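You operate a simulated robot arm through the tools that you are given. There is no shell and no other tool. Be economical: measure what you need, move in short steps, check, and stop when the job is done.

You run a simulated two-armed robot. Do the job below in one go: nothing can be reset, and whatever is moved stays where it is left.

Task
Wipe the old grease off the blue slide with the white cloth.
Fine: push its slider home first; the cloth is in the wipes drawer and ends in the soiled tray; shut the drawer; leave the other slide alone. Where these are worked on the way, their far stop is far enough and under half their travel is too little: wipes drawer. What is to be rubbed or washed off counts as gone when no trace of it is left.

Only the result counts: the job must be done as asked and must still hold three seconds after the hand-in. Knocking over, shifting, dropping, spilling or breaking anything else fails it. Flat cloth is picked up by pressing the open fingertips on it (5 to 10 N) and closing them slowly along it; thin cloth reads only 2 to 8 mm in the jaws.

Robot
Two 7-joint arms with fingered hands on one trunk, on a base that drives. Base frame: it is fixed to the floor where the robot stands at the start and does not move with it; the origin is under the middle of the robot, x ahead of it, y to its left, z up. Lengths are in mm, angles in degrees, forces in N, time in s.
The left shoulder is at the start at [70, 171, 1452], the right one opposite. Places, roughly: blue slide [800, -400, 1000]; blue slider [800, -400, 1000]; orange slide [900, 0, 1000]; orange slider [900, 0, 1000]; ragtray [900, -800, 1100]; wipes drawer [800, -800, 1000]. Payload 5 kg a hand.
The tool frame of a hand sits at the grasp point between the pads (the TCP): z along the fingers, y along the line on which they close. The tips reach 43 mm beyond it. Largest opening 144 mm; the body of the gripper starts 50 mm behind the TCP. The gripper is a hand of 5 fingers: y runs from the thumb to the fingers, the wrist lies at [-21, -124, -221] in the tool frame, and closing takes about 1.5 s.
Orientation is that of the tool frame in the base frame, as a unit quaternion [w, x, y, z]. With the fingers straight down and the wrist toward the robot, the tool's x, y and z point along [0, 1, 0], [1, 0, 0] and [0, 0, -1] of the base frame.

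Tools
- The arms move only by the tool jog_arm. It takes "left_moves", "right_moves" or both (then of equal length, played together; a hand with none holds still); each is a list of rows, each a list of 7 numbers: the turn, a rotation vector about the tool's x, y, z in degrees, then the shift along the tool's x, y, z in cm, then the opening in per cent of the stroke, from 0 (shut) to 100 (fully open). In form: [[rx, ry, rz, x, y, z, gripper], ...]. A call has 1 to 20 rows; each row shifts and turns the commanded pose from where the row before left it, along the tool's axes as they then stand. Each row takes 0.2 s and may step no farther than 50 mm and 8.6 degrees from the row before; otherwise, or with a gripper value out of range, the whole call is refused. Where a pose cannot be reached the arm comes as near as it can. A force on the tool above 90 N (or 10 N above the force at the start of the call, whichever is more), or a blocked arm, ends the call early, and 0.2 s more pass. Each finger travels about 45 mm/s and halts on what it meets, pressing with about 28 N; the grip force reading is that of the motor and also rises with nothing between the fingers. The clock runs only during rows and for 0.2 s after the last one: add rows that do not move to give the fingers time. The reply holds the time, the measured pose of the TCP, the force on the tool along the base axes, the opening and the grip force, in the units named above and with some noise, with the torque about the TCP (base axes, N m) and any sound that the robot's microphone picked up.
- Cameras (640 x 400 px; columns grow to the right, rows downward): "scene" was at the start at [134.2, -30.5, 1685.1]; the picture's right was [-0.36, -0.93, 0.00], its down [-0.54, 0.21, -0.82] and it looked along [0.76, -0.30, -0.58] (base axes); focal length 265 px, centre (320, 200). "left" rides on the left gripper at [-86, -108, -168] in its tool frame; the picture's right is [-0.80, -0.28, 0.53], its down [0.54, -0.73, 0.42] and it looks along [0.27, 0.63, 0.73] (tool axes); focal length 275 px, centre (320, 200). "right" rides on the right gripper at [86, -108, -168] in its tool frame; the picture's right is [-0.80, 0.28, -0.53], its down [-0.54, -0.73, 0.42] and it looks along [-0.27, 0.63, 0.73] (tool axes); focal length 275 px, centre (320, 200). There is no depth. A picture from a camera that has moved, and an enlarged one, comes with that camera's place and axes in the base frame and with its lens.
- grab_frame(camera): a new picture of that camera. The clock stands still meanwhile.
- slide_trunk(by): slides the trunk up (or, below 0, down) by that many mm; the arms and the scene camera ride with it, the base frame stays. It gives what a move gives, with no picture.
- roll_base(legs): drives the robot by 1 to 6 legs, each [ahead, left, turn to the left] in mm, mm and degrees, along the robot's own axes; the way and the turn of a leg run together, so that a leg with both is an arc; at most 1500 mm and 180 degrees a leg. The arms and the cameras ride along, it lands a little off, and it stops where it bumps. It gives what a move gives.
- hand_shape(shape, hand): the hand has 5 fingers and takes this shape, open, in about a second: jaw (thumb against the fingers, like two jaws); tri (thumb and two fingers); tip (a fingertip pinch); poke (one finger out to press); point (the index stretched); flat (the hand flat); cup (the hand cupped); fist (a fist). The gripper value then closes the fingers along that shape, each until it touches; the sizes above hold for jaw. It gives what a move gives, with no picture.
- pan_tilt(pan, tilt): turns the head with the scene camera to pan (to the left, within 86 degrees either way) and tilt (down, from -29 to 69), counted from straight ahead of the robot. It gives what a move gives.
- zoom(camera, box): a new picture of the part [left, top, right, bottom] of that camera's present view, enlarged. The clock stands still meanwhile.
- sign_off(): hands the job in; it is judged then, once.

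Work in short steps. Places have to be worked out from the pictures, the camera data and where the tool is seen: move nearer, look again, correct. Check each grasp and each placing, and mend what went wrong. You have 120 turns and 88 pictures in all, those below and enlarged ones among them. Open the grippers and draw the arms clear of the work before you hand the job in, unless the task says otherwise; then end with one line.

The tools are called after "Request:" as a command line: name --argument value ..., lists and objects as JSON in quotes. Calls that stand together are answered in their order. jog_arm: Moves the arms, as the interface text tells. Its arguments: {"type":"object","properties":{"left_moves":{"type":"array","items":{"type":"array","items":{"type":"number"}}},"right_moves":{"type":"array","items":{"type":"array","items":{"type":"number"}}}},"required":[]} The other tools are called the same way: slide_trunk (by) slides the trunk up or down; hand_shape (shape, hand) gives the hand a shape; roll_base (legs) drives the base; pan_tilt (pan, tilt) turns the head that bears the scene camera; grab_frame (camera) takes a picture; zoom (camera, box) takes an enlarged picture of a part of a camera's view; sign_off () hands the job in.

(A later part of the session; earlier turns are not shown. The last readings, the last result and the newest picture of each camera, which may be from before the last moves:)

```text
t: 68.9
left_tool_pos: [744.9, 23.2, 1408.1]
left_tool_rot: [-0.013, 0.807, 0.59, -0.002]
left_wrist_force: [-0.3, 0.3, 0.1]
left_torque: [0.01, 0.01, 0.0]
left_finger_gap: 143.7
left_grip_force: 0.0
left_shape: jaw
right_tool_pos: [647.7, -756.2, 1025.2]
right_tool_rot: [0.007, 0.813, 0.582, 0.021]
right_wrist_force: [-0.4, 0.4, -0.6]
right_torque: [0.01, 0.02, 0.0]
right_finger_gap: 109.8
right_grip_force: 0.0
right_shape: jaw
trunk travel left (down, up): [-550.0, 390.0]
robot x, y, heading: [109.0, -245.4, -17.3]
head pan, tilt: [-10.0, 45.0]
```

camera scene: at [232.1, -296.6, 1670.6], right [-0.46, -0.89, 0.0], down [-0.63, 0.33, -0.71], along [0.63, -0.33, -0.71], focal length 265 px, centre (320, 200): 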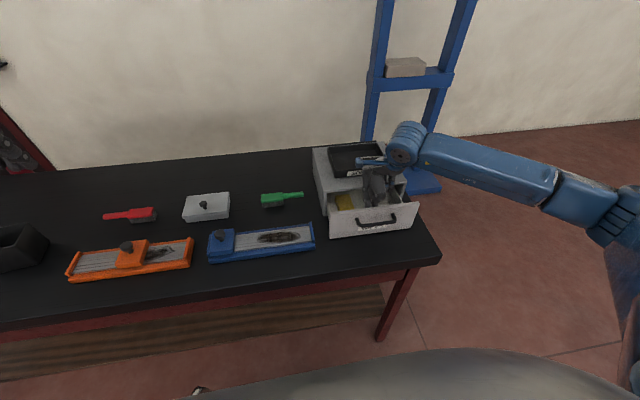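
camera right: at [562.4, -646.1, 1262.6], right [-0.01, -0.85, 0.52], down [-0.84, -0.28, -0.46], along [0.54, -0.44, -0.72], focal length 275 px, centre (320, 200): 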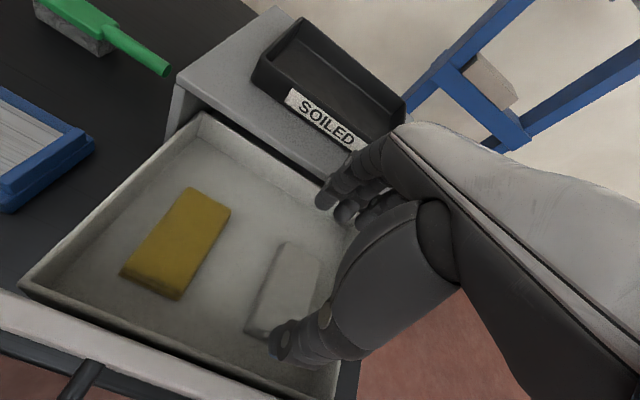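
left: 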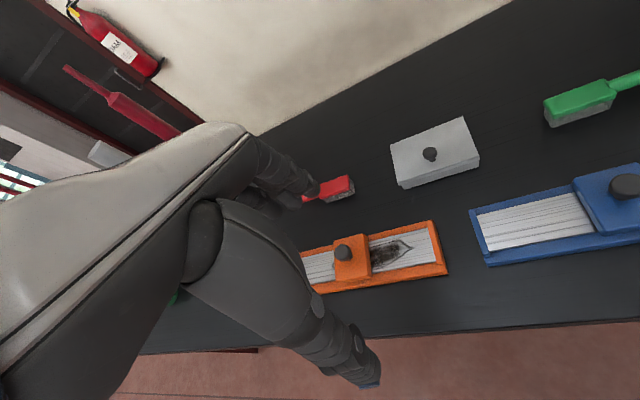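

No contact yet with tips at ~982. Continue in 4 mm steps.

Request:
jog_arm --right_moves '[[0, 0, 0, 0, -0.2, 0.4, 76], [0, 0, 0, 0, 0, 0.4, 76], [0, 0, 0, 0, 0, 0.3, 76], [0, 0, 0, 0, 0, 0, 76]]'

Request:
zoom --camera "right" --box '[220, 150, 420, 350]'

```text
t: 69.9
left_tool_pos: [744.6, 24.2, 1408.1]
left_tool_rot: [-0.012, 0.807, 0.59, -0.001]
left_wrist_force: [-0.4, -0.4, 0.4]
left_torque: [0.02, 0.01, -0.01]
left_finger_gap: 143.6
left_grip_force: 0.1
left_shape: jaw
right_tool_pos: [646.4, -754.5, 1015.2]
right_tool_rot: [0.006, 0.812, 0.583, 0.021]
right_wrist_force: [-0.6, 0.1, -1.0]
right_torque: [0.02, 0.0, -0.01]
right_finger_gap: 109.5
right_grip_force: 0.1
right_shape: jaw
trunk travel left (down, up): [-550.0, 390.0]
robot x, y, heading: [104.9, -245.4, -17.6]
head pan, tilt: [-10.0, 45.0]
```

```text
2.00 times, centred on (320, 250) of right
camera zoom: at [565.3, -644.0, 1180.4], right [-0.01, -0.85, 0.52], down [-0.84, -0.28, -0.46], along [0.54, -0.44, -0.72], focal length 551 px, centre (320, 100)
```

zoom: 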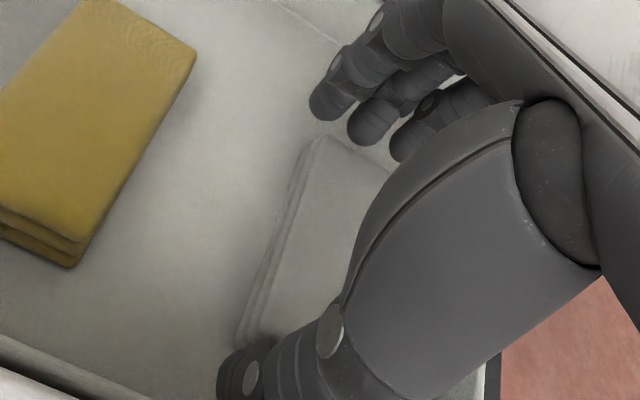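

It's a folded cloth in layers, nicely between thumb and fingers. Continue down in small steps until I feel the floor.

Request:
jog_arm --right_moves '[[0, 0, 0, 0, 0, 0.3, 76], [0, 0, 0, 0, 0, 0.3, 76], [0, 0, 0, 0, 0, 0.3, 76], [0, 0, 0, 0, 0, 0, 76]]'

```text
t: 70.9
left_tool_pos: [743.8, 23.9, 1408.5]
left_tool_rot: [-0.012, 0.807, 0.591, -0.001]
left_wrist_force: [0.0, 0.0, 0.4]
left_torque: [-0.01, -0.01, 0.01]
left_finger_gap: 143.6
left_grip_force: 0.0
left_shape: jaw
right_tool_pos: [646.6, -756.2, 1005.4]
right_tool_rot: [0.006, 0.812, 0.583, 0.02]
right_wrist_force: [-0.5, 1.0, -0.2]
right_torque: [0.02, 0.0, 0.05]
right_finger_gap: 109.9
right_grip_force: 0.1
right_shape: jaw
trunk travel left (down, up): [-550.0, 390.0]
robot x, y, heading: [108.7, -245.6, -17.4]
head pan, tilt: [-10.0, 45.0]
```

Request:
jog_arm --right_moves '[[0, 0, 0, 0, 0, 0.3, 76], [0, 0, 0, 0, 0, 0.2, 76], [0, 0, 0, 0, 0, 0, 76]]'

```text
t: 71.7
left_tool_pos: [742.9, 23.7, 1409.1]
left_tool_rot: [-0.012, 0.806, 0.591, -0.002]
left_wrist_force: [0.1, 0.5, 0.3]
left_torque: [0.02, -0.03, -0.03]
left_finger_gap: 143.7
left_grip_force: 0.0
left_shape: jaw
right_tool_pos: [646.9, -756.6, 1000.8]
right_tool_rot: [0.007, 0.812, 0.583, 0.021]
right_wrist_force: [-0.9, -0.6, -0.6]
right_torque: [-0.03, 0.05, 0.0]
right_finger_gap: 109.8
right_grip_force: 0.1
right_shape: jaw
trunk travel left (down, up): [-550.0, 390.0]
robot x, y, heading: [109.1, -246.8, -17.5]
head pan, tilt: [-10.0, 45.0]
```

Tips are now low around the pad with no floor contact. I close slowly and watch the gap.

Request:
jog_arm --right_moves '[[0, 0, 0, 0, 0, 0, 68], [0, 0, 0, 0, 0, 0, 62], [0, 0, 0, 0, 0, 0, 56], [0, 0, 0, 0, 0, 0, 50], [0, 0, 0, 0, 0, 0, 50], [0, 0, 0, 0, 0, 0, 50], [0, 0, 0, 0, 0, 0, 50]]'

Request:
zoom --camera "right" --box '[220, 150, 420, 350]'

```text
t: 73.3
left_tool_pos: [744.2, 24.3, 1407.7]
left_tool_rot: [-0.013, 0.806, 0.591, -0.001]
left_wrist_force: [0.0, 0.0, -0.1]
left_torque: [-0.03, -0.03, 0.0]
left_finger_gap: 143.8
left_grip_force: 0.0
left_shape: jaw
right_tool_pos: [647.5, -755.5, 1001.3]
right_tool_rot: [0.007, 0.812, 0.583, 0.021]
right_wrist_force: [0.2, -0.4, 0.2]
right_torque: [-0.03, 0.02, -0.01]
right_finger_gap: 74.6
right_grip_force: 18.4
right_shape: jaw
trunk travel left (down, up): [-550.0, 390.0]
robot x, y, heading: [107.9, -246.1, -17.2]
head pan, tilt: [-10.0, 45.0]
```

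```text
2.00 times, centred on (320, 250) of right
camera zoom: at [565.7, -644.0, 1166.3], right [-0.01, -0.85, 0.52], down [-0.84, -0.28, -0.46], along [0.54, -0.44, -0.72], focal length 551 px, centre (320, 100)
```

zoom: 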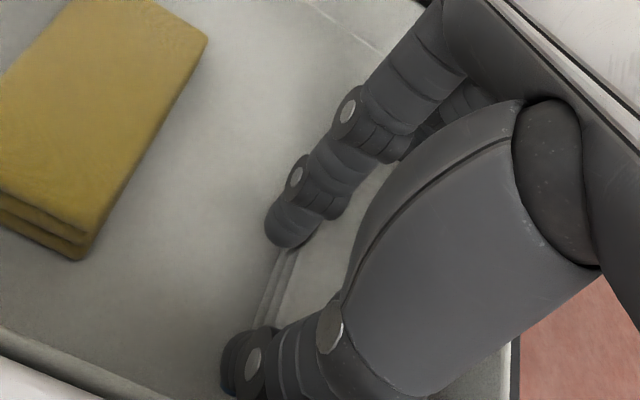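

Contact at ~75 mm. I tighten fully to see where it settles.

Request:
jog_arm --right_moves '[[0, 0, 0, 0, 0, 0, 45], [0, 0, 0, 0, 0, 0, 40], [0, 0, 0, 0, 0, 0, 40], [0, 0, 0, 0, 0, 0, 40]]'

```text
t: 74.3
left_tool_pos: [744.1, 23.7, 1409.0]
left_tool_rot: [-0.012, 0.807, 0.591, -0.001]
left_wrist_force: [0.0, -0.5, 0.3]
left_torque: [-0.01, 0.02, 0.02]
left_finger_gap: 143.7
left_grip_force: 0.1
left_shape: jaw
right_tool_pos: [647.2, -756.7, 1000.2]
right_tool_rot: [0.006, 0.812, 0.583, 0.021]
right_wrist_force: [-1.0, -0.7, 0.8]
right_torque: [-0.06, 0.0, 0.0]
right_finger_gap: 73.7
right_grip_force: 28.2
right_shape: jaw
trunk travel left (down, up): [-550.0, 390.0]
robot x, y, heading: [110.7, -242.5, -17.6]
head pan, tilt: [-10.0, 45.0]
```

Firm grip at 74 mm. Lift it out, keeping the squeeze.

Request:
jog_arm --right_moves '[[0, 0, 0, 0, 0, -1, 40], [0, 0, 0, 0, 0, -2, 40], [0, 0, 0, 0, 0, -3, 40], [0, 0, 0, 0, 0, -4, 40], [0, 0, 0, 0, 0, -4, 40], [0, 0, 0, 0, 0, 0, 40]]'

Request:
grab_frame --camera "scene"

Request:
zoom --camera "right" --box '[180, 130, 420, 330]'

```text
t: 75.7
left_tool_pos: [745.0, 23.4, 1408.2]
left_tool_rot: [-0.012, 0.807, 0.591, -0.001]
left_wrist_force: [-0.2, 1.0, 0.3]
left_torque: [-0.01, 0.02, 0.02]
left_finger_gap: 143.3
left_grip_force: 0.0
left_shape: jaw
right_tool_pos: [641.5, -759.4, 1140.6]
right_tool_rot: [0.007, 0.813, 0.582, 0.02]
right_wrist_force: [-0.2, -0.3, -0.4]
right_torque: [0.0, 0.03, -0.01]
right_finger_gap: 73.7
right_grip_force: 28.0
right_shape: jaw
trunk travel left (down, up): [-550.0, 390.0]
robot x, y, heading: [111.3, -245.5, -17.5]
head pan, tilt: [-10.0, 45.0]
```

```text
26 pictures are left
camera scene: at [232.4, -297.0, 1670.6], right [-0.46, -0.89, 0.0], down [-0.63, 0.33, -0.71], along [0.63, -0.33, -0.71], focal length 265 px, centre (320, 200)
```

scene: 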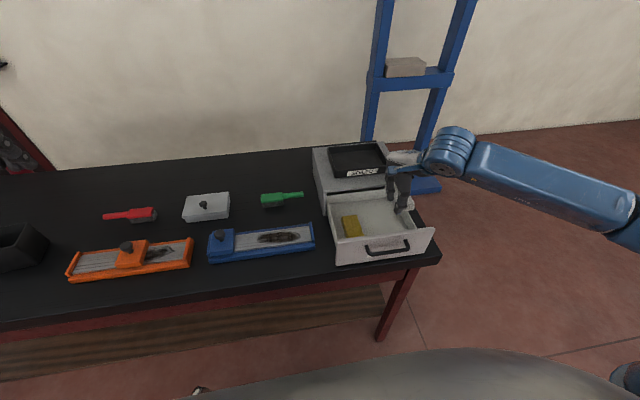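

```text
2.00 times, centred on (300, 230) of right
camera zoom: at [560.0, -646.3, 1306.4], right [-0.01, -0.85, 0.52], down [-0.84, -0.28, -0.46], along [0.54, -0.44, -0.72], focal length 551 px, centre (360, 140)
```

zoom: 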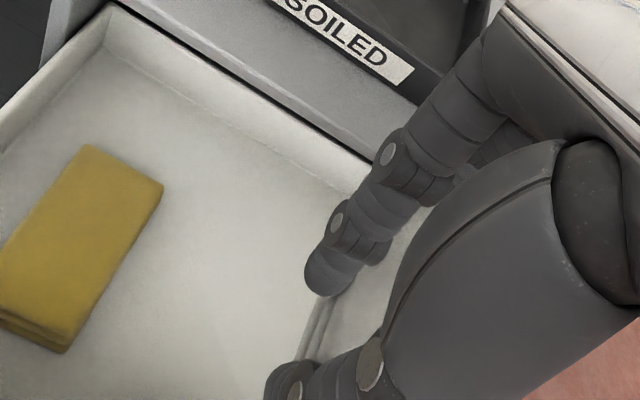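

The cloth is held. I carry it over the grease patch and lower to z≈1045.

Request:
jog_arm --right_moves '[[0, 0, 0, 4.7, 0.1, 0, 40], [0, 0, 0, 4.7, 0.1, 0, 40], [0, 0, 0, 4.7, 0.1, 0, 40], [0, 0, 0, 4.7, 0.1, 0, 40], [0, 0, 0, 4.7, 0.1, 0, 40], [0, 0, 0, 4.7, 0.1, 0, 40], [0, 0, 0, 4.7, 0.1, 0, 40], [0, 0, 0, 4.6, 0, 0, 40], [0, 0, 0, 0, 0, 3.5, 40], [0, 0, 0, 0, 0, 3.5, 40], [0, 0, 0, 0, 0, 2.5, 40], [0, 0, 0, 0, 0, 0, 40], [0, 0, 0, 0, 0, 0, 40]]'

Request:
zoom --camera "scene" --box '[200, 180, 328, 280]'

Request:
zoom --camera "right" --box '[160, 150, 480, 350]'

```text
t: 78.5
left_tool_pos: [744.7, 24.0, 1407.8]
left_tool_rot: [-0.012, 0.807, 0.591, -0.001]
left_wrist_force: [-0.3, 0.1, -0.2]
left_torque: [-0.03, -0.01, 0.0]
left_finger_gap: 143.9
left_grip_force: 0.1
left_shape: jaw
right_tool_pos: [772.6, -404.4, 1055.1]
right_tool_rot: [0.006, 0.812, 0.583, 0.022]
right_wrist_force: [-1.3, -0.5, -0.6]
right_torque: [0.03, 0.0, -0.01]
right_finger_gap: 73.8
right_grip_force: 27.5
right_shape: jaw
trunk travel left (down, up): [-550.0, 390.0]
robot x, y, heading: [110.7, -244.4, -17.5]
head pan, tilt: [-10.0, 45.0]
```

```text
4.00 times, centred on (264, 230) of scene
camera zoom: at [232.1, -297.1, 1670.6], right [-0.46, -0.89, 0.0], down [-0.63, 0.33, -0.71], along [0.63, -0.33, -0.71], focal length 1060 px, centre (544, 80)
```

zoom: 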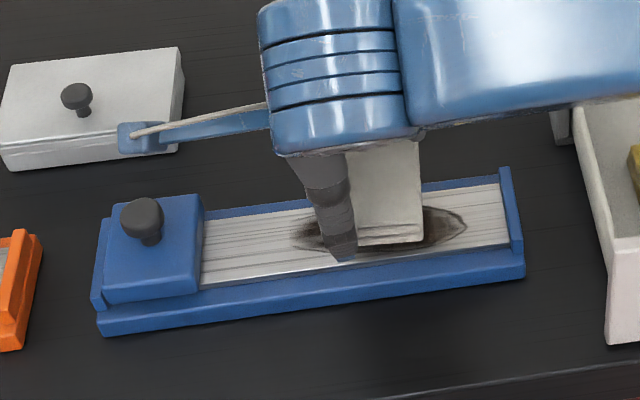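

```text
2.00 times, centred on (320, 250) of right
camera zoom: at [690.9, -292.3, 1221.5], right [-0.01, -0.85, 0.52], down [-0.84, -0.28, -0.46], along [0.54, -0.44, -0.72], focal length 551 px, centre (320, 100)
```

zoom: 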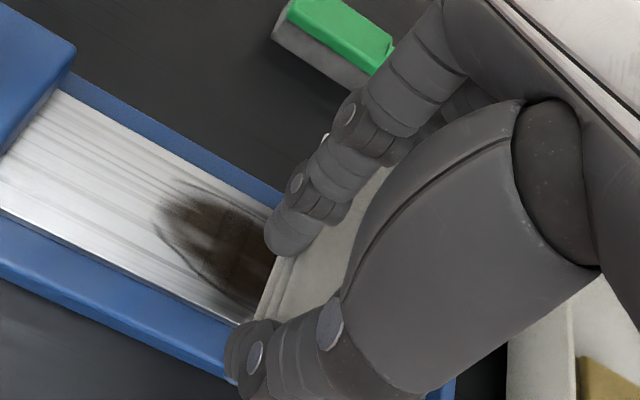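

The cloth hangs properly and sticks out to the right over the grease. I lower gradually onto the plate.

Request:
jog_arm --right_moves '[[0, 0, 0, 0, -0.5, 0.8, 40], [0, 0, 0, 0, 0, 0.8, 40], [0, 0, 0, 0, 0, 0.6, 40], [0, 0, 0, 0, 0, 0.4, 40], [0, 0, 0, 0, 0, 0, 40]]'

```text
t: 79.7
left_tool_pos: [744.9, 23.2, 1408.1]
left_tool_rot: [-0.012, 0.807, 0.59, -0.002]
left_wrist_force: [-0.2, 0.3, -0.3]
left_torque: [0.04, 0.02, -0.02]
left_finger_gap: 143.6
left_grip_force: 0.1
left_shape: jaw
right_tool_pos: [767.0, -402.4, 1030.2]
right_tool_rot: [0.007, 0.812, 0.583, 0.02]
right_wrist_force: [-0.2, 0.1, -1.0]
right_torque: [0.02, 0.03, 0.0]
right_finger_gap: 73.6
right_grip_force: 28.0
right_shape: jaw
trunk travel left (down, up): [-550.0, 390.0]
robot x, y, heading: [109.0, -245.4, -17.6]
head pan, tilt: [-10.0, 45.0]
```

Request:
jog_arm --right_moves '[[0, 0, 0, 0, 0, 0.4, 40], [0, 0, 0, 0, 0, 0.3, 40], [0, 0, 0, 0, 0, 0.3, 40], [0, 0, 0, 0, 0, 0, 40]]'

```text
t: 80.7
left_tool_pos: [743.8, 24.2, 1408.3]
left_tool_rot: [-0.012, 0.807, 0.591, -0.001]
left_wrist_force: [-0.3, 0.3, -0.1]
left_torque: [0.01, -0.04, -0.02]
left_finger_gap: 143.7
left_grip_force: 0.0
left_shape: jaw
right_tool_pos: [768.8, -400.5, 1019.8]
right_tool_rot: [0.006, 0.812, 0.583, 0.021]
right_wrist_force: [-0.6, -0.4, -1.6]
right_torque: [0.0, 0.01, -0.01]
right_finger_gap: 73.6
right_grip_force: 27.7
right_shape: jaw
trunk travel left (down, up): [-550.0, 390.0]
robot x, y, heading: [110.6, -243.5, -17.3]
head pan, tilt: [-10.0, 45.0]
```

Still free at 1020. Continue in 2–3 mm steps.

Request:
jog_arm --right_moves '[[0, 0, 0, 0, 0, 0.3, 40], [0, 0, 0, 0, 0, 0.3, 40], [0, 0, 0, 0, 0, 0.2, 40], [0, 0, 0, 0, 0, 0, 40]]'

```text
t: 81.7
left_tool_pos: [744.1, 23.3, 1408.0]
left_tool_rot: [-0.012, 0.807, 0.59, -0.001]
left_wrist_force: [0.8, -0.3, -1.0]
left_torque: [-0.02, -0.01, 0.02]
left_finger_gap: 143.5
left_grip_force: 0.0
left_shape: jaw
right_tool_pos: [769.8, -400.9, 1013.2]
right_tool_rot: [0.006, 0.812, 0.583, 0.021]
right_wrist_force: [0.5, 0.0, 1.2]
right_torque: [-0.11, -0.01, 0.02]
right_finger_gap: 73.4
right_grip_force: 28.4
right_shape: jaw
trunk travel left (down, up): [-550.0, 390.0]
robot x, y, heading: [110.9, -244.5, -17.5]
head pan, tilt: [-10.0, 45.0]
```

Beginning contact at 1013. Press 3 mm more.

Request:
jog_arm --right_moves '[[0, 0, 0, 0, 0, 0.2, 40], [0, 0, 0, 0, 0, 0.2, 40], [0, 0, 0, 0, 0, 0, 40]]'

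Request:
zoom --camera "scene" --box '[232, 205, 328, 265]'

```text
t: 82.5
left_tool_pos: [742.3, 24.8, 1410.5]
left_tool_rot: [-0.012, 0.807, 0.59, -0.001]
left_wrist_force: [0.2, 0.2, -1.2]
left_torque: [-0.01, -0.03, 0.02]
left_finger_gap: 144.0
left_grip_force: 0.0
left_shape: jaw
right_tool_pos: [770.2, -401.1, 1010.0]
right_tool_rot: [0.007, 0.812, 0.583, 0.022]
right_wrist_force: [-0.9, 0.4, 18.9]
right_torque: [-0.23, 0.07, 0.0]
right_finger_gap: 73.4
right_grip_force: 28.4
right_shape: jaw
trunk travel left (down, up): [-550.0, 390.0]
robot x, y, heading: [109.5, -248.1, -17.7]
head pan, tilt: [-10.0, 45.0]
```

```text
6.67 times, centred on (280, 235) of scene
camera zoom: at [230.3, -296.0, 1671.0], right [-0.46, -0.89, 0.0], down [-0.63, 0.33, -0.71], along [0.63, -0.33, -0.71], focal length 1768 px, centre (587, -33)
```

zoom: 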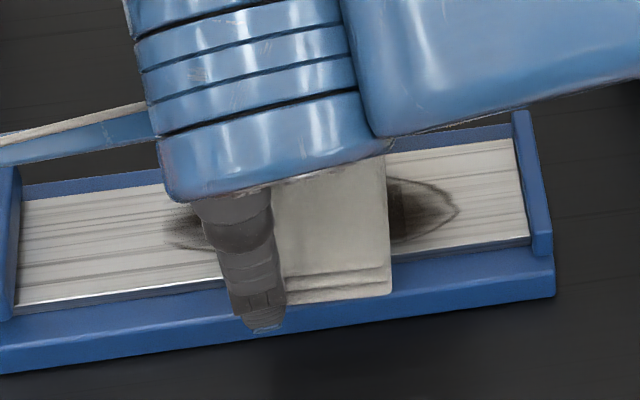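

19 N centred on the pad: the cloth itself is pressing. I wipe left and then right along the slide, compensating for the slight tilt.

Request:
jog_arm --right_moves '[[0, 0, 0, 1.3, 0, 0.036, 40], [0, 0, 0, 1.3, 0, 0.036, 40], [0, 0, 0, 1.3, 0, 0.036, 40], [0, 0, 0, 1.3, 0, 0.036, 40], [0, 0, 0, 1.3, 0, 0.036, 40], [0, 0, 0, 0, 0, 0, 40]]'

```text
t: 83.9
left_tool_pos: [743.8, 24.7, 1408.4]
left_tool_rot: [-0.012, 0.807, 0.591, -0.001]
left_wrist_force: [0.1, -0.4, 0.1]
left_torque: [0.03, -0.01, 0.0]
left_finger_gap: 143.6
left_grip_force: 0.1
left_shape: jaw
right_tool_pos: [790.4, -337.9, 1005.6]
right_tool_rot: [0.007, 0.812, 0.583, 0.02]
right_wrist_force: [0.1, 0.1, 0.5]
right_torque: [0.04, -0.02, 0.02]
right_finger_gap: 47.2
right_grip_force: 27.7
right_shape: jaw
trunk travel left (down, up): [-550.0, 390.0]
robot x, y, heading: [112.6, -246.1, -17.5]
head pan, tilt: [-10.0, 45.0]
```

The gap fell to 47 mm, so the cloth slipped from the grip. I look.

Request:
zoom --camera "scene" --box '[200, 190, 328, 270]'

Request:
zoom --camera "right" --box '[160, 150, 480, 350]'

```text
5.00 times, centred on (264, 230) of scene
camera zoom: at [231.7, -296.8, 1670.5], right [-0.46, -0.89, 0.0], down [-0.63, 0.33, -0.71], along [0.63, -0.33, -0.71], focal length 1326 px, centre (600, 50)
```

zoom: 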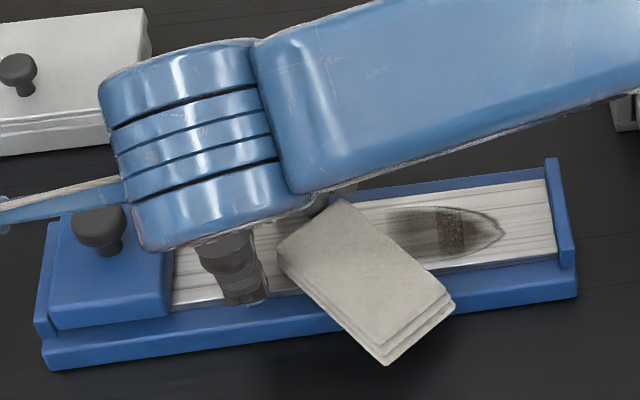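

```text
2.00 times, centred on (320, 250) of right
camera zoom: at [707.7, -227.1, 1171.8], right [-0.01, -0.85, 0.52], down [-0.84, -0.28, -0.46], along [0.54, -0.44, -0.72], focal length 551 px, centre (320, 100)
```

zoom: 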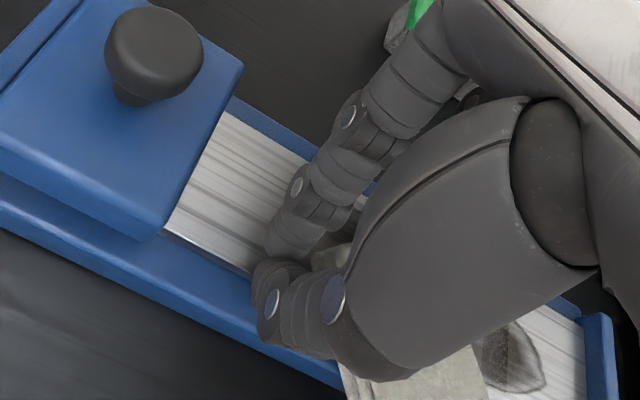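

The cloth pivoted out of the off-centre pinch and lies askew on the slide's front edge. A grip across its short side, with the finger row along its long side, will resist pivoting. I rise and yaw the hand about 126° to match it.

Request:
jog_arm --right_moves '[[0, 0, 0, 0, 0, -3, 40], [0, 0, 0, 0, 0, -4, 40], [0, 0, 0, 0, 0, -4, 70], [0, 0, -8.4, 0, 0, 0, 70], [0, 0, -8.4, 0, 0, 0, 70], [0, 0, -8.4, 0, 0, 0, 70], [0, 0, -8.4, 0, 0, 0, 70], [0, 0, -8.4, 0, 0, 0, 70], [0, 0, -8.4, 0, 0, 0, 70], [0, 0, -8.4, 0, 0, 0, 70], [0, 0, -8.4, 0, 0, 0, 70], [0, 0, 0, 0, 0, 0, 70]]'

```text
t: 86.5
left_tool_pos: [744.6, 23.6, 1407.3]
left_tool_rot: [-0.012, 0.807, 0.59, -0.001]
left_wrist_force: [0.8, 0.0, 0.1]
left_torque: [0.03, 0.01, -0.01]
left_finger_gap: 143.8
left_grip_force: 0.0
left_shape: jaw
right_tool_pos: [785.0, -341.6, 1117.6]
right_tool_rot: [0.017, 0.353, 0.935, 0.014]
right_wrist_force: [-0.8, 0.2, 0.2]
right_torque: [0.03, 0.01, 0.0]
right_finger_gap: 100.8
right_grip_force: 0.1
right_shape: jaw
trunk travel left (down, up): [-550.0, 390.0]
robot x, y, heading: [112.6, -245.0, -17.5]
head pan, tilt: [-10.0, 45.0]
```

The yaw goes easily. I finish the rotation, move above the cloth centre (733,-391) and look.

Request:
jog_arm --right_moves '[[0, 0, -8.4, 0, 0, 0, 70], [0, 0, -8.4, 0, 0, 0, 70], [0, 0, -8.4, 0, 0, 0, 70], [0, 0, -8.4, 0, 0, 0, 70], [0, 0, -8.4, 0, 0, 0, 70], [0, 0, -8.4, 0, 0, 0, 70], [0, 0, -8, 0, 0, 0, 70], [0, 0, 0, 3.2, -1.6, 0, 70], [0, 0, 0, 3.2, -1.6, 0, 70], [0, 0, 0, 0, 0, 0, 70], [0, 0, 0, 0, 0, 0, 70]]'

Request:
grab_frame --camera "right"

Request:
zoom --camera "scene" --box '[200, 180, 328, 280]'

```text
t: 88.9
left_tool_pos: [744.8, 24.6, 1407.6]
left_tool_rot: [-0.011, 0.807, 0.591, -0.001]
left_wrist_force: [0.3, 0.8, -0.8]
left_torque: [0.01, 0.01, 0.02]
left_finger_gap: 143.7
left_grip_force: 0.0
left_shape: jaw
right_tool_pos: [715.7, -330.4, 1113.8]
right_tool_rot: [0.018, 0.308, 0.951, 0.013]
right_wrist_force: [0.2, -0.7, 0.1]
right_torque: [-0.01, 0.0, 0.0]
right_finger_gap: 100.6
right_grip_force: 0.0
right_shape: jaw
right hand out of reach, approached as far as the arm can: row 2, 3, 4, 5, 6, 7
trunk travel left (down, up): [-550.0, 390.0]
robot x, y, heading: [110.1, -246.2, -17.6]
head pan, tilt: [-10.0, 45.0]
```

```text
19 pictures are left
camera right: at [575.8, -371.7, 1275.2], right [0.79, -0.24, 0.56], down [0.03, -0.9, -0.43], along [0.61, 0.36, -0.7], focal length 275 px, centre (320, 200)
```

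right: 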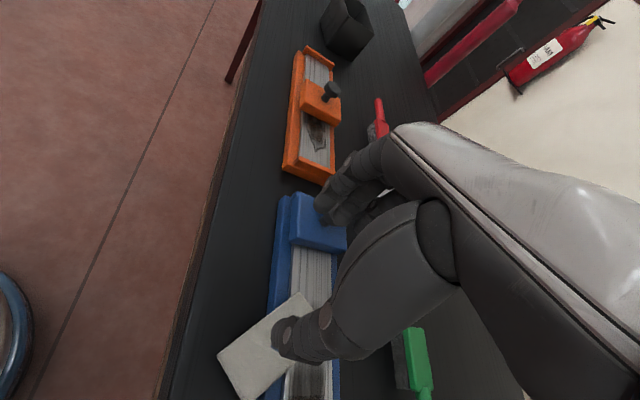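

```text
4.00 times, centred on (264, 230) of scene
camera zoom: at [232.5, -296.5, 1670.6], right [-0.46, -0.89, 0.0], down [-0.63, 0.33, -0.71], along [0.63, -0.33, -0.71], focal length 1060 px, centre (544, 80)
```

zoom: 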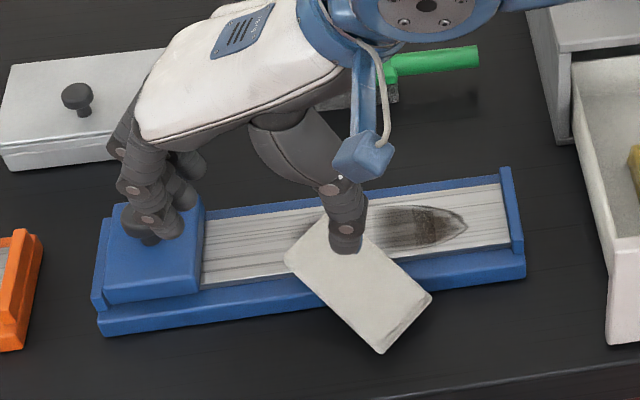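

The right wrist stops at 54° yaw. A centred grip along the length needs only ~20°, and the earlier slip came from the ~30 mm off-centre grip, so I use that, with a 10° tilt since the cloth leans off the slide's front edge.

Request:
jog_arm --right_moves '[[0, 0, 8.5, 0, 0, 0, 90], [0, 0, 8.5, 0, 0, 0, 90], [0, 0, 8.5, 0, 0, 0, 90], [0, 0, 8.5, 0, 0, 0, 90], [0, 0, 0, -2.6, -0.95, 0, 90], [0, 0, 0, -2.6, -0.95, 0, 90], [-5, 0, 0, 0, 0, 0, 90], [-5, 0, 0, 0, 0, 0, 90], [0, 0, 0, 0, 0, 2.5, 90], [0, 0, 0, 0, 0, 0, 90]]'

Request:
grab_frame --camera "right"

Request:
zoom --camera "scene" --box '[200, 180, 328, 280]'

```text
t: 91.1
left_tool_pos: [744.9, 25.1, 1407.3]
left_tool_rot: [-0.012, 0.807, 0.59, -0.001]
left_wrist_force: [-0.4, 0.2, -0.1]
left_torque: [0.0, 0.02, 0.03]
left_finger_gap: 143.9
left_grip_force: 0.1
left_shape: jaw
right_tool_pos: [720.1, -382.8, 1089.6]
right_tool_rot: [0.063, 0.569, 0.815, 0.089]
right_wrist_force: [-0.2, 1.2, 0.5]
right_torque: [-0.03, -0.01, 0.0]
right_finger_gap: 129.3
right_grip_force: 0.1
right_shape: jaw
trunk travel left (down, up): [-550.0, 390.0]
robot x, y, heading: [112.6, -242.4, -17.5]
head pan, tilt: [-10.0, 45.0]
```

```text
17 pictures are left
camera right: at [557.5, -352.6, 1229.3], right [0.43, -0.69, 0.58], down [-0.39, -0.72, -0.57], along [0.82, 0.01, -0.58], focal length 275 px, centre (320, 200)
```

right: 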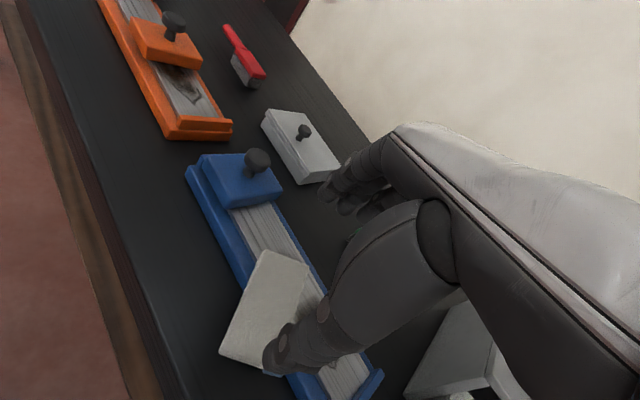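

```text
4.00 times, centred on (264, 230) of scene
camera zoom: at [232.5, -295.8, 1670.6], right [-0.46, -0.89, 0.0], down [-0.63, 0.33, -0.71], along [0.63, -0.33, -0.71], focal length 1060 px, centre (544, 80)
```

zoom: 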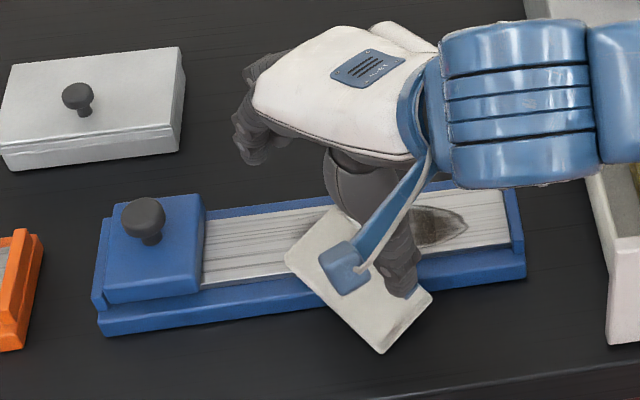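

Projected descent puts thumb 13 mm and fingers 22 mm beyond the cloth's ends, centred laterally. Descend straight 70 mm.

Request:
jog_arm --right_moves '[[0, 0, 0, 0, -0.43, 1.95, 90], [0, 0, 0, 0, -0.43, 1.95, 90], [0, 0, 0, 0, -0.43, 1.95, 90], [0, 0, 0, 0, -0.2, 0.9, 90], [0, 0, 0, 0, -0.1, 0.5, 90], [0, 0, 0, 0, 0, 0, 90]]'

```text
t: 92.5
left_tool_pos: [744.1, 24.3, 1409.0]
left_tool_rot: [-0.012, 0.807, 0.59, -0.002]
left_wrist_force: [0.0, 0.3, -0.2]
left_torque: [-0.01, 0.01, 0.02]
left_finger_gap: 143.6
left_grip_force: 0.1
left_shape: jaw
right_tool_pos: [720.7, -384.8, 1015.1]
right_tool_rot: [0.063, 0.571, 0.814, 0.088]
right_wrist_force: [0.1, -0.4, -0.1]
right_torque: [0.02, 0.01, 0.05]
right_finger_gap: 129.4
right_grip_force: 0.0
right_shape: jaw
trunk travel left (down, up): [-550.0, 390.0]
robot x, y, heading: [111.2, -244.8, -17.4]
head pan, tilt: [-10.0, 45.0]
```

No contact. A few mm lower, then close slowly.

Request:
jog_arm --right_moves '[[0, 0, 0, 0, -0.07, 0.3, 88], [0, 0, 0, 0, 0, 0, 80], [0, 0, 0, 0, 0, 0, 72], [0, 0, 0, 0, 0, 0, 65], [0, 0, 0, 0, 0, 0, 58], [0, 0, 0, 0, 0, 0, 50], [0, 0, 0, 0, 0, 0, 45], [0, 0, 0, 0, 0, 0, 45], [0, 0, 0, 0, 0, 0, 45]]'

Request:
zoom --camera "right" --box '[180, 200, 420, 400]'

```text
t: 94.5
left_tool_pos: [744.8, 23.5, 1407.5]
left_tool_rot: [-0.012, 0.807, 0.59, -0.001]
left_wrist_force: [0.7, -0.8, 0.4]
left_torque: [-0.02, -0.02, 0.03]
left_finger_gap: 143.7
left_grip_force: 0.2
left_shape: jaw
right_tool_pos: [719.9, -383.8, 1011.8]
right_tool_rot: [0.062, 0.57, 0.815, 0.089]
right_wrist_force: [-0.6, -0.8, 3.0]
right_torque: [-0.1, 0.23, -0.03]
right_finger_gap: 91.1
right_grip_force: 28.9
right_shape: jaw
trunk travel left (down, up): [-550.0, 390.0]
robot x, y, heading: [109.4, -243.2, -17.7]
head pan, tilt: [-10.0, 45.0]
```

```text
2.00 times, centred on (300, 300) of right
camera zoom: at [557.1, -353.3, 1151.6], right [0.43, -0.69, 0.58], down [-0.39, -0.72, -0.57], along [0.82, 0.01, -0.58], focal length 551 px, centre (360, 0)
```

zoom: 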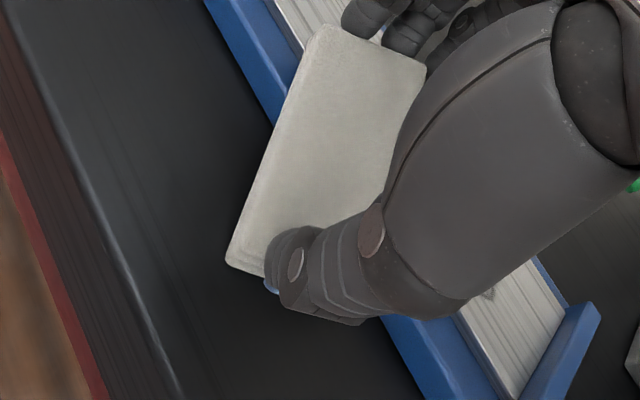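

Firm grip at 91 mm. I lift, level the tilt and yaw back to square with the slide.

Request:
jog_arm --right_moves '[[0, 0, 0, 0, 0.3, -1.5, 45], [0, 0, 0, 0, 0.5, -2.5, 45], [0, 0, 0, 0, 0.5, -2.5, 45], [6, 0, 0, 0, 0, 0, 45], [6, 0, 0, 0, 0, 0, 45], [0, 0, 7.6, 0, 0, 0, 45], [0, 0, 7.6, 0, 0, 0, 45], [0, 0, 7.6, 0, 0, 0, 45], [0, 0, 7.6, 0, 0, 0, 45], [0, 0, 7.6, 0, 0, 0, 45], [0, 0, 0, 0, 0, 0, 45], [0, 0, 0, 0, 0, 0, 45]]'

Request:
zoom --camera "scene" --box '[200, 180, 328, 280]'

```text
t: 97.1
left_tool_pos: [745.2, 23.7, 1408.8]
left_tool_rot: [-0.013, 0.807, 0.59, -0.001]
left_wrist_force: [0.3, -0.6, 0.0]
left_torque: [0.03, -0.02, 0.02]
left_finger_gap: 143.7
left_grip_force: 0.0
left_shape: jaw
right_tool_pos: [718.3, -383.6, 1078.6]
right_tool_rot: [0.001, 0.809, 0.588, 0.005]
right_wrist_force: [-0.5, -1.0, -1.1]
right_torque: [0.02, 0.0, -0.03]
right_finger_gap: 90.9
right_grip_force: 28.1
right_shape: jaw
trunk travel left (down, up): [-550.0, 390.0]
robot x, y, heading: [107.4, -245.9, -17.5]
head pan, tilt: [-10.0, 45.0]
```

```text
4.00 times, centred on (264, 230) of scene
camera zoom: at [232.0, -296.9, 1670.7], right [-0.46, -0.89, 0.0], down [-0.63, 0.33, -0.71], along [0.63, -0.33, -0.71], focal length 1060 px, centre (544, 80)
```

zoom: 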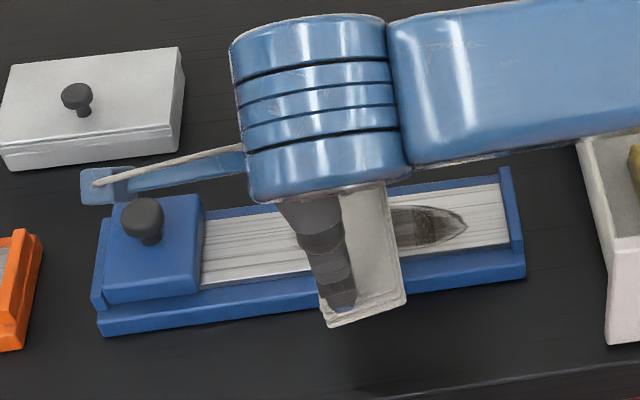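

Held well, pad now extending about −14…+43 mm around the TCP. I move 54 mm over the plate and lower to just above contact.

Request:
jog_arm --right_moves '[[0, 0, 0, 0, 2.7, 0, 45], [0, 0, 0, 0, 2.7, 0, 45], [0, 0, 0, 0, 0, 2, 45], [0, 0, 0, 0, 0, 2, 45], [0, 0, 0, 0, 0, 1.2, 45], [0, 0, 0, 0, 0, 0.3, 45], [0, 0, 0, 0, 0, 0, 45]]'

```text
t: 98.7
left_tool_pos: [744.1, 23.4, 1407.6]
left_tool_rot: [-0.012, 0.807, 0.591, 0.0]
left_wrist_force: [-0.1, -0.2, 0.2]
left_torque: [-0.01, -0.01, 0.01]
left_finger_gap: 143.7
left_grip_force: 0.1
left_shape: jaw
right_tool_pos: [771.3, -403.0, 1025.1]
right_tool_rot: [0.002, 0.809, 0.588, 0.004]
right_wrist_force: [1.0, -3.0, 11.2]
right_torque: [0.11, 0.14, 0.0]
right_finger_gap: 90.3
right_grip_force: 28.8
right_shape: jaw
trunk travel left (down, up): [-550.0, 390.0]
robot x, y, heading: [111.5, -246.1, -17.5]
head pan, tilt: [-10.0, 45.0]
```

11 N contact. I wipe to the right in small steps first.

Request:
jog_arm --right_moves '[[0, 0, 0, -1, 0, 0, 45], [0, 0, 0, -1, 0, 0, 45], [0, 0, 0, -1, 0, 0, 45], [0, 0, 0, 0, 0, 0, 45]]'

```text
t: 99.7
left_tool_pos: [743.8, 24.0, 1408.4]
left_tool_rot: [-0.012, 0.807, 0.591, -0.002]
left_wrist_force: [-1.0, -0.1, 0.2]
left_torque: [-0.02, 0.01, -0.01]
left_finger_gap: 144.0
left_grip_force: 0.0
left_shape: jaw
right_tool_pos: [760.2, -428.5, 1024.3]
right_tool_rot: [0.003, 0.808, 0.589, 0.004]
right_wrist_force: [0.1, 1.1, 6.4]
right_torque: [0.29, 0.1, -0.07]
right_finger_gap: 90.4
right_grip_force: 28.3
right_shape: jaw
trunk travel left (down, up): [-550.0, 390.0]
robot x, y, heading: [110.2, -247.0, -17.4]
head pan, tilt: [-10.0, 45.0]
```

Grip is steady (90 mm, 6 N). Continue right to the end, pressing about 1 mm more.

Request:
jog_arm --right_moves '[[0, 0, 0, -1, 0, 0.05, 45], [0, 0, 0, -1, 0, 0.05, 45], [0, 0, 0, -1, 0, 0, 45], [0, 0, 0, -0.8, 0, 0, 45], [0, 0, 0, 0, 0, 0, 45]]'

Request:
zoom --camera "scene" --box '[200, 190, 328, 270]'

```text
t: 100.9
left_tool_pos: [744.8, 24.4, 1407.5]
left_tool_rot: [-0.012, 0.807, 0.591, -0.001]
left_wrist_force: [0.0, 0.1, 0.0]
left_torque: [-0.02, -0.02, 0.02]
left_finger_gap: 143.8
left_grip_force: 0.0
left_shape: jaw
right_tool_pos: [748.7, -464.1, 1023.9]
right_tool_rot: [0.003, 0.808, 0.589, 0.004]
right_wrist_force: [0.3, 3.3, 8.4]
right_torque: [0.44, 0.11, -0.07]
right_finger_gap: 90.3
right_grip_force: 28.1
right_shape: jaw
trunk travel left (down, up): [-550.0, 390.0]
robot x, y, heading: [110.8, -244.8, -17.3]
head pan, tilt: [-10.0, 45.0]
```

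```text
5.00 times, centred on (264, 230) of scene
camera zoom: at [231.8, -295.6, 1670.7], right [-0.46, -0.89, 0.0], down [-0.63, 0.33, -0.71], along [0.63, -0.33, -0.71], focal length 1326 px, centre (600, 50)
```

zoom: 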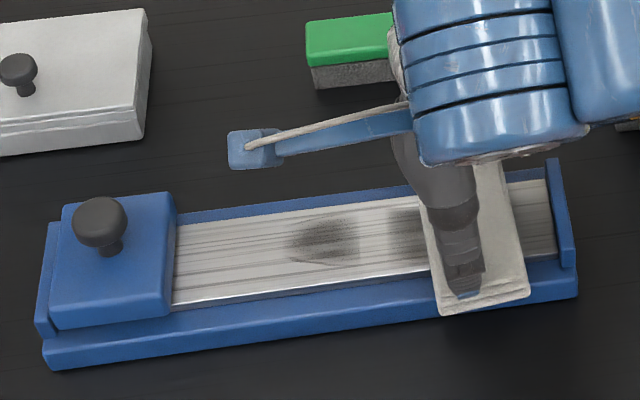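

The cloth is removing the grease nicely. Stroke back left over the whole patch.

Request:
jog_arm --right_moves '[[0, 0, 0, 1, 0, 0, 45], [0, 0, 0, 1, 0, 0, 45], [0, 0, 0, 1, 0, 0, 45], [0, 0, 0, 1, 0, 0, 45], [0, 0, 0, 1, 0, 0, 45], [0, 0, 0, 1, 0, 0, 45], [0, 0, 0, 0, 0, 0, 45]]'

```text
t: 102.5
left_tool_pos: [742.9, 24.9, 1408.6]
left_tool_rot: [-0.013, 0.807, 0.59, -0.001]
left_wrist_force: [0.4, 0.6, 0.0]
left_torque: [-0.03, 0.02, -0.01]
left_finger_gap: 143.8
left_grip_force: 0.0
left_shape: jaw
right_tool_pos: [765.5, -407.7, 1023.7]
right_tool_rot: [0.002, 0.809, 0.588, 0.005]
right_wrist_force: [-1.3, -3.3, 8.9]
right_torque: [0.1, 0.28, 0.09]
right_finger_gap: 90.5
right_grip_force: 28.2
right_shape: jaw
trunk travel left (down, up): [-550.0, 390.0]
robot x, y, heading: [110.4, -242.4, -17.5]
head pan, tilt: [-10.0, 45.0]
```

Steady at 9 N with the grip unchanged. Continue left to the patch's left end, then stroke back and forth.

Request:
jog_arm --right_moves '[[0, 0, 0, 1, 0, 0, 45], [0, 0, 0, 1, 0, 0, 45], [0, 0, 0, 1, 0, 0, 45], [0, 0, 0, 1, 0, 0, 45], [0, 0, 0, 1, 0, 0, 45], [0, 0, 0, 0.8, 0, 0, 45], [0, 0, 0, -1, 0, 0, 45], [0, 0, 0, -1, 0, 0, 45], [0, 0, 0, -1, 0, 0, 45], [0, 0, 0, -1, 0, 0, 45], [0, 0, 0, -1, 0, 0, 45], [0, 0, 0, -1, 0, 0, 45], [0, 0, 0, -1, 0, 0, 45], [0, 0, 0, -1, 0, 0, 45], [0, 0, 0, -1, 0, 0, 45], [0, 0, 0, -1, 0, 0, 45], [0, 0, 0, -1, 0, 0, 45], [0, 0, 0, -0.8, 0, 0, 45], [0, 0, 0, 0, 0, 0, 45]]'

Request:
zoom --camera "scene" --box '[200, 190, 328, 270]'

```text
t: 106.5
left_tool_pos: [744.3, 24.8, 1408.2]
left_tool_rot: [-0.011, 0.808, 0.59, -0.002]
left_wrist_force: [0.4, 0.2, -0.1]
left_torque: [-0.01, -0.01, -0.01]
left_finger_gap: 143.5
left_grip_force: 0.2
left_shape: jaw
right_tool_pos: [749.4, -464.2, 1023.2]
right_tool_rot: [0.004, 0.808, 0.589, 0.004]
right_wrist_force: [-0.2, 1.6, 5.9]
right_torque: [0.31, 0.12, -0.07]
right_finger_gap: 90.2
right_grip_force: 27.8
right_shape: jaw
trunk travel left (down, up): [-550.0, 390.0]
robot x, y, heading: [112.5, -245.7, -17.3]
head pan, tilt: [-10.0, 45.0]
```

```text
5.00 times, centred on (264, 230) of scene
camera zoom: at [231.8, -295.8, 1670.7], right [-0.46, -0.89, 0.0], down [-0.63, 0.33, -0.71], along [0.63, -0.33, -0.71], focal length 1326 px, centre (600, 50)
```

zoom: 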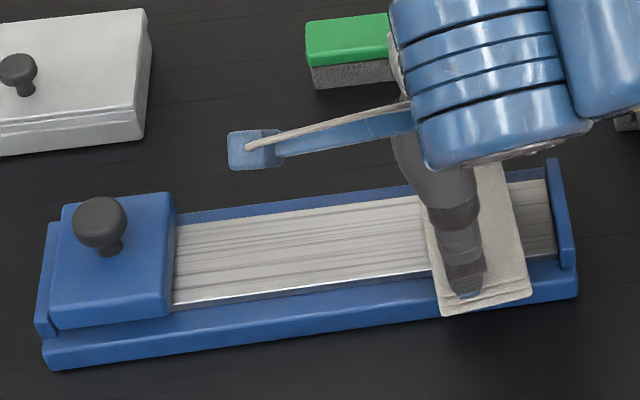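

Left part is clean. A couple more strokes with emphasis on the right end and small sideways shifts for thoroughness.

Request:
jog_arm --right_moves '[[0, 0, 0, -1, 0, 0, 45], [0, 0, 0, 1, 0, 0.05, 45], [0, 0, 0, 1, 0, 0, 45], [0, 0, 0, 1, 0, 0, 45], [0, 0, 0, 1, 0, 0, 45], [0, 0, 0, 1, 0, 0, 45], [0, 0, 0, 0, -0.5, 0, 45], [0, 0, 0, -1, 0, 0, 45], [0, 0, 0, -1, 0, 0, 45], [0, 0, 0, -1, 0, 0, 45], [0, 0, 0, -1, 0, 0, 45], [0, 0, 0, -1, 0, 0, 45], [0, 0, 0, 0, 0.5, 0, 45], [0, 0, 0, 1, 0, 0, 45], [0, 0, 0, 1, 0, 0, 45], [0, 0, 0, 1, 0, 0, 45], [0, 0, 0, 1, 0, 0, 45], [0, 0, 0, 1, 0, 0, 45], [0, 0, 0, 1, 0, 0, 45], [0, 0, 0, 0, 0, 0, 45]]'

Request:
jog_arm --right_moves '[[0, 0, 0, 1, 0, 0, 45], [0, 0, 0, 1, 0, 0, 45], [0, 0, 0, 1, 0, 0, 45], [0, 0, 0, 1, 0, 0, 45], [0, 0, 0, 1, 0, 0, 45], [0, 0, 0, 0, 0, -2, 45], [0, 0, 0, 0, 0, -4, 45], [0, 0, 0, 0, 0, -4, 45], [0, 0, 0, 0, 0, -3, 45], [0, 0, 0, 0, 0, 0, 45]]'

Request:
zoom --camera "scene" --box '[200, 190, 328, 270]'

```text
t: 110.7
left_tool_pos: [743.4, 23.8, 1408.8]
left_tool_rot: [-0.012, 0.807, 0.591, 0.0]
left_wrist_force: [0.1, -0.2, -0.7]
left_torque: [0.04, -0.03, 0.01]
left_finger_gap: 144.0
left_grip_force: 0.0
left_shape: jaw
right_tool_pos: [764.4, -417.1, 1022.5]
right_tool_rot: [0.002, 0.808, 0.589, 0.005]
right_wrist_force: [-0.9, -2.9, 7.4]
right_torque: [0.04, 0.2, 0.09]
right_finger_gap: 90.6
right_grip_force: 28.2
right_shape: jaw
trunk travel left (down, up): [-550.0, 390.0]
robot x, y, heading: [110.8, -245.0, -17.5]
head pan, tilt: [-10.0, 45.0]
```

```text
t: 112.9
left_tool_pos: [743.6, 23.8, 1407.9]
left_tool_rot: [-0.012, 0.807, 0.59, -0.001]
left_wrist_force: [-0.4, 0.4, -0.5]
left_torque: [0.01, -0.01, -0.03]
left_finger_gap: 143.9
left_grip_force: 0.1
left_shape: jaw
right_tool_pos: [780.3, -370.5, 1153.3]
right_tool_rot: [0.002, 0.808, 0.589, 0.003]
right_wrist_force: [-0.1, -0.7, -0.9]
right_torque: [0.01, 0.03, -0.03]
right_finger_gap: 91.0
right_grip_force: 28.0
right_shape: jaw
trunk travel left (down, up): [-550.0, 390.0]
robot x, y, heading: [109.6, -245.1, -17.5]
head pan, tilt: [-10.0, 45.0]
```

```text
5.00 times, centred on (264, 230) of scene
camera zoom: at [232.2, -296.9, 1670.6], right [-0.46, -0.89, 0.0], down [-0.63, 0.33, -0.71], along [0.63, -0.33, -0.71], focal length 1326 px, centre (600, 50)
```

zoom: 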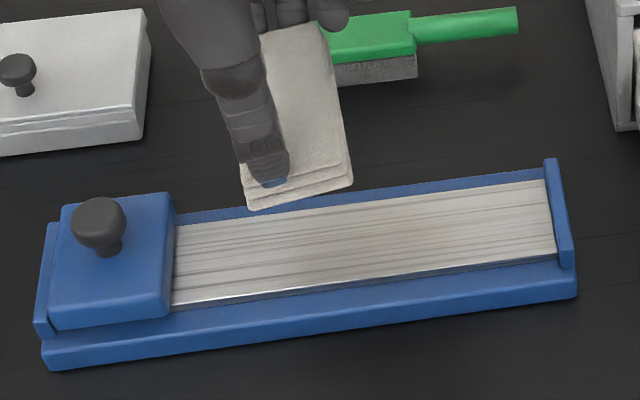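

The plate is entirely clean and the slider is home. I carry the cloth up and over to the soiled tray (centre ≈ (887,-792)).

Request:
jog_arm --right_moves '[[0, 0, 0, 0, 0, -4.8, 45], [0, 0, 0, -3.98, 2.57, 0, 45], [0, 0, 0, -3.98, 2.57, 0, 45], [0, 0, 0, -3.98, 2.57, 0, 45], [0, 0, 0, -3.98, 2.57, 0, 45], [0, 0, 0, -3.98, 2.57, 0, 45], [0, 0, 0, -3.98, 2.57, 0, 45], [0, 0, 0, -3.98, 2.57, 0, 45], [0, 0, 0, -3.98, 2.57, 0, 45], [0, 0, 0, -3.98, 2.57, 0, 45], [0, 0, 0, 0, 0, 0, 45], [0, 0, 0, 0, 0, 0, 45]]'

Request:
zoom --camera "scene" --box '[300, 110, 428, 210]'

```text
t: 115.5
left_tool_pos: [744.6, 24.8, 1407.3]
left_tool_rot: [-0.012, 0.807, 0.59, -0.002]
left_wrist_force: [0.2, 0.1, 0.1]
left_torque: [0.01, -0.01, -0.02]
left_finger_gap: 143.9
left_grip_force: 0.1
left_shape: jaw
right_tool_pos: [889.6, -782.8, 1201.6]
right_tool_rot: [0.003, 0.808, 0.589, 0.004]
right_wrist_force: [0.8, 0.2, 0.5]
right_torque: [-0.01, 0.0, 0.01]
right_finger_gap: 90.7
right_grip_force: 28.0
right_shape: jaw
trunk travel left (down, up): [-550.0, 390.0]
robot x, y, heading: [108.4, -248.7, -17.4]
head pan, tilt: [-10.0, 45.0]
```

```text
4.00 times, centred on (364, 160) of scene
camera zoom: at [232.2, -296.3, 1670.6], right [-0.46, -0.89, 0.0], down [-0.63, 0.33, -0.71], along [0.63, -0.33, -0.71], focal length 1060 px, centre (144, 360)
```

zoom: 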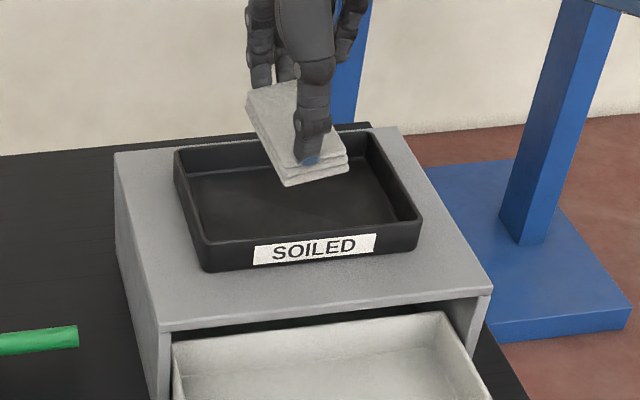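

I shift 10 mm further in and lower until just above the tray floor.

Request:
jog_arm --right_moves '[[0, 0, 0, 0, 1.0, 2, 45], [0, 0, 0, 0, 0, 2, 45], [0, 0, 0, 0, 0, 2, 45], [0, 0, 0, 0, 0, 1, 45], [0, 0, 0, 0, 0, 0, 45]]'

Request:
zoom --camera "scene" --box '[300, 110, 428, 210]'

```text
t: 116.7
left_tool_pos: [741.8, 25.2, 1409.7]
left_tool_rot: [-0.011, 0.807, 0.59, -0.001]
left_wrist_force: [-0.1, -0.1, 0.9]
left_torque: [0.0, 0.0, 0.0]
left_finger_gap: 143.8
left_grip_force: 0.0
left_shape: jaw
right_tool_pos: [897.3, -785.6, 1138.1]
right_tool_rot: [0.005, 0.809, 0.588, 0.008]
right_wrist_force: [-0.6, -2.0, 30.1]
right_torque: [-0.25, -1.74, -0.17]
right_finger_gap: 90.8
right_grip_force: 27.8
right_shape: jaw
trunk travel left (down, up): [-550.0, 390.0]
robot x, y, heading: [108.5, -243.3, -17.5]
head pan, tilt: [-10.0, 45.0]
```

```text
4.00 times, centred on (364, 160) of scene
camera zoom: at [228.6, -294.7, 1671.4], right [-0.46, -0.89, 0.0], down [-0.63, 0.33, -0.71], along [0.63, -0.33, -0.71], focal length 1060 px, centre (144, 360)
```

zoom: 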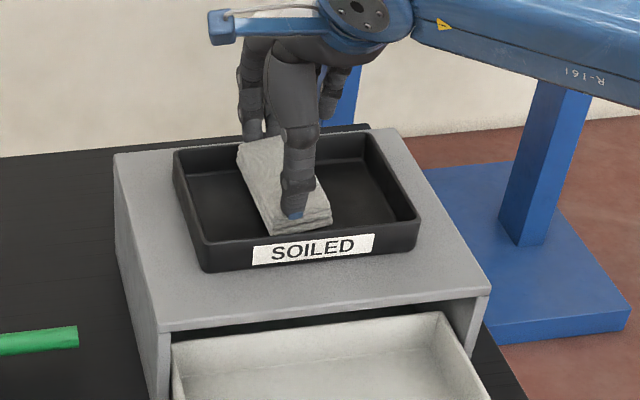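

A fingertip rests on the far rim. I lift slightly, come back 7 mm and lower again.

Request:
jog_arm --right_moves '[[0, 0, 0, 0, 0, -1, 45], [0, 0, 0, 0, -0.7, 0, 45], [0, 0, 0, 0, 0, 0.7, 45], [0, 0, 0, 0, 0, 0.5, 45], [0, 0, 0, 0, 0, 0, 45]]'

```text
t: 117.9
left_tool_pos: [741.5, 24.4, 1409.5]
left_tool_rot: [-0.012, 0.807, 0.591, -0.001]
left_wrist_force: [0.6, -0.6, 0.2]
left_torque: [-0.01, -0.01, -0.01]
left_finger_gap: 144.1
left_grip_force: 0.1
left_shape: jaw
right_tool_pos: [892.7, -782.4, 1133.6]
right_tool_rot: [0.003, 0.809, 0.588, 0.006]
right_wrist_force: [-3.4, -2.2, 20.4]
right_torque: [-0.04, 0.01, -0.11]
right_finger_gap: 90.9
right_grip_force: 28.4
right_shape: jaw
trunk travel left (down, up): [-550.0, 390.0]
robot x, y, heading: [109.7, -246.1, -17.6]
head pan, tilt: [-10.0, 45.0]
```

20 N with no torque: the cloth is either flat on the floor or bridging both rims. I check from the hand camera.

Request:
zoom --camera "right" --box '[160, 120, 480, 320]'

```text
2.00 times, centred on (320, 220) of right
camera zoom: at [812.9, -669.3, 1299.3], right [0.02, -0.85, 0.53], down [-0.85, -0.29, -0.43], along [0.52, -0.45, -0.73], focal length 551 px, centre (320, 160)
```

zoom: 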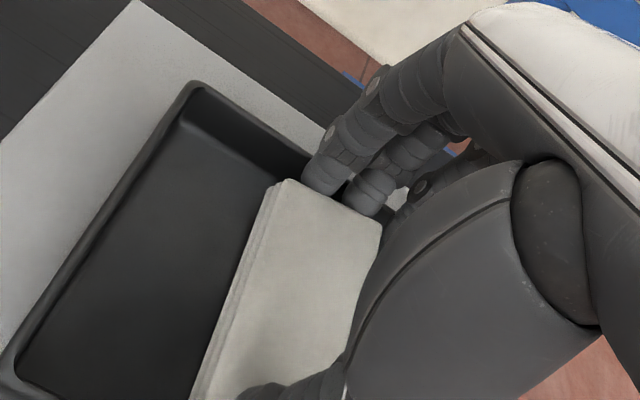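

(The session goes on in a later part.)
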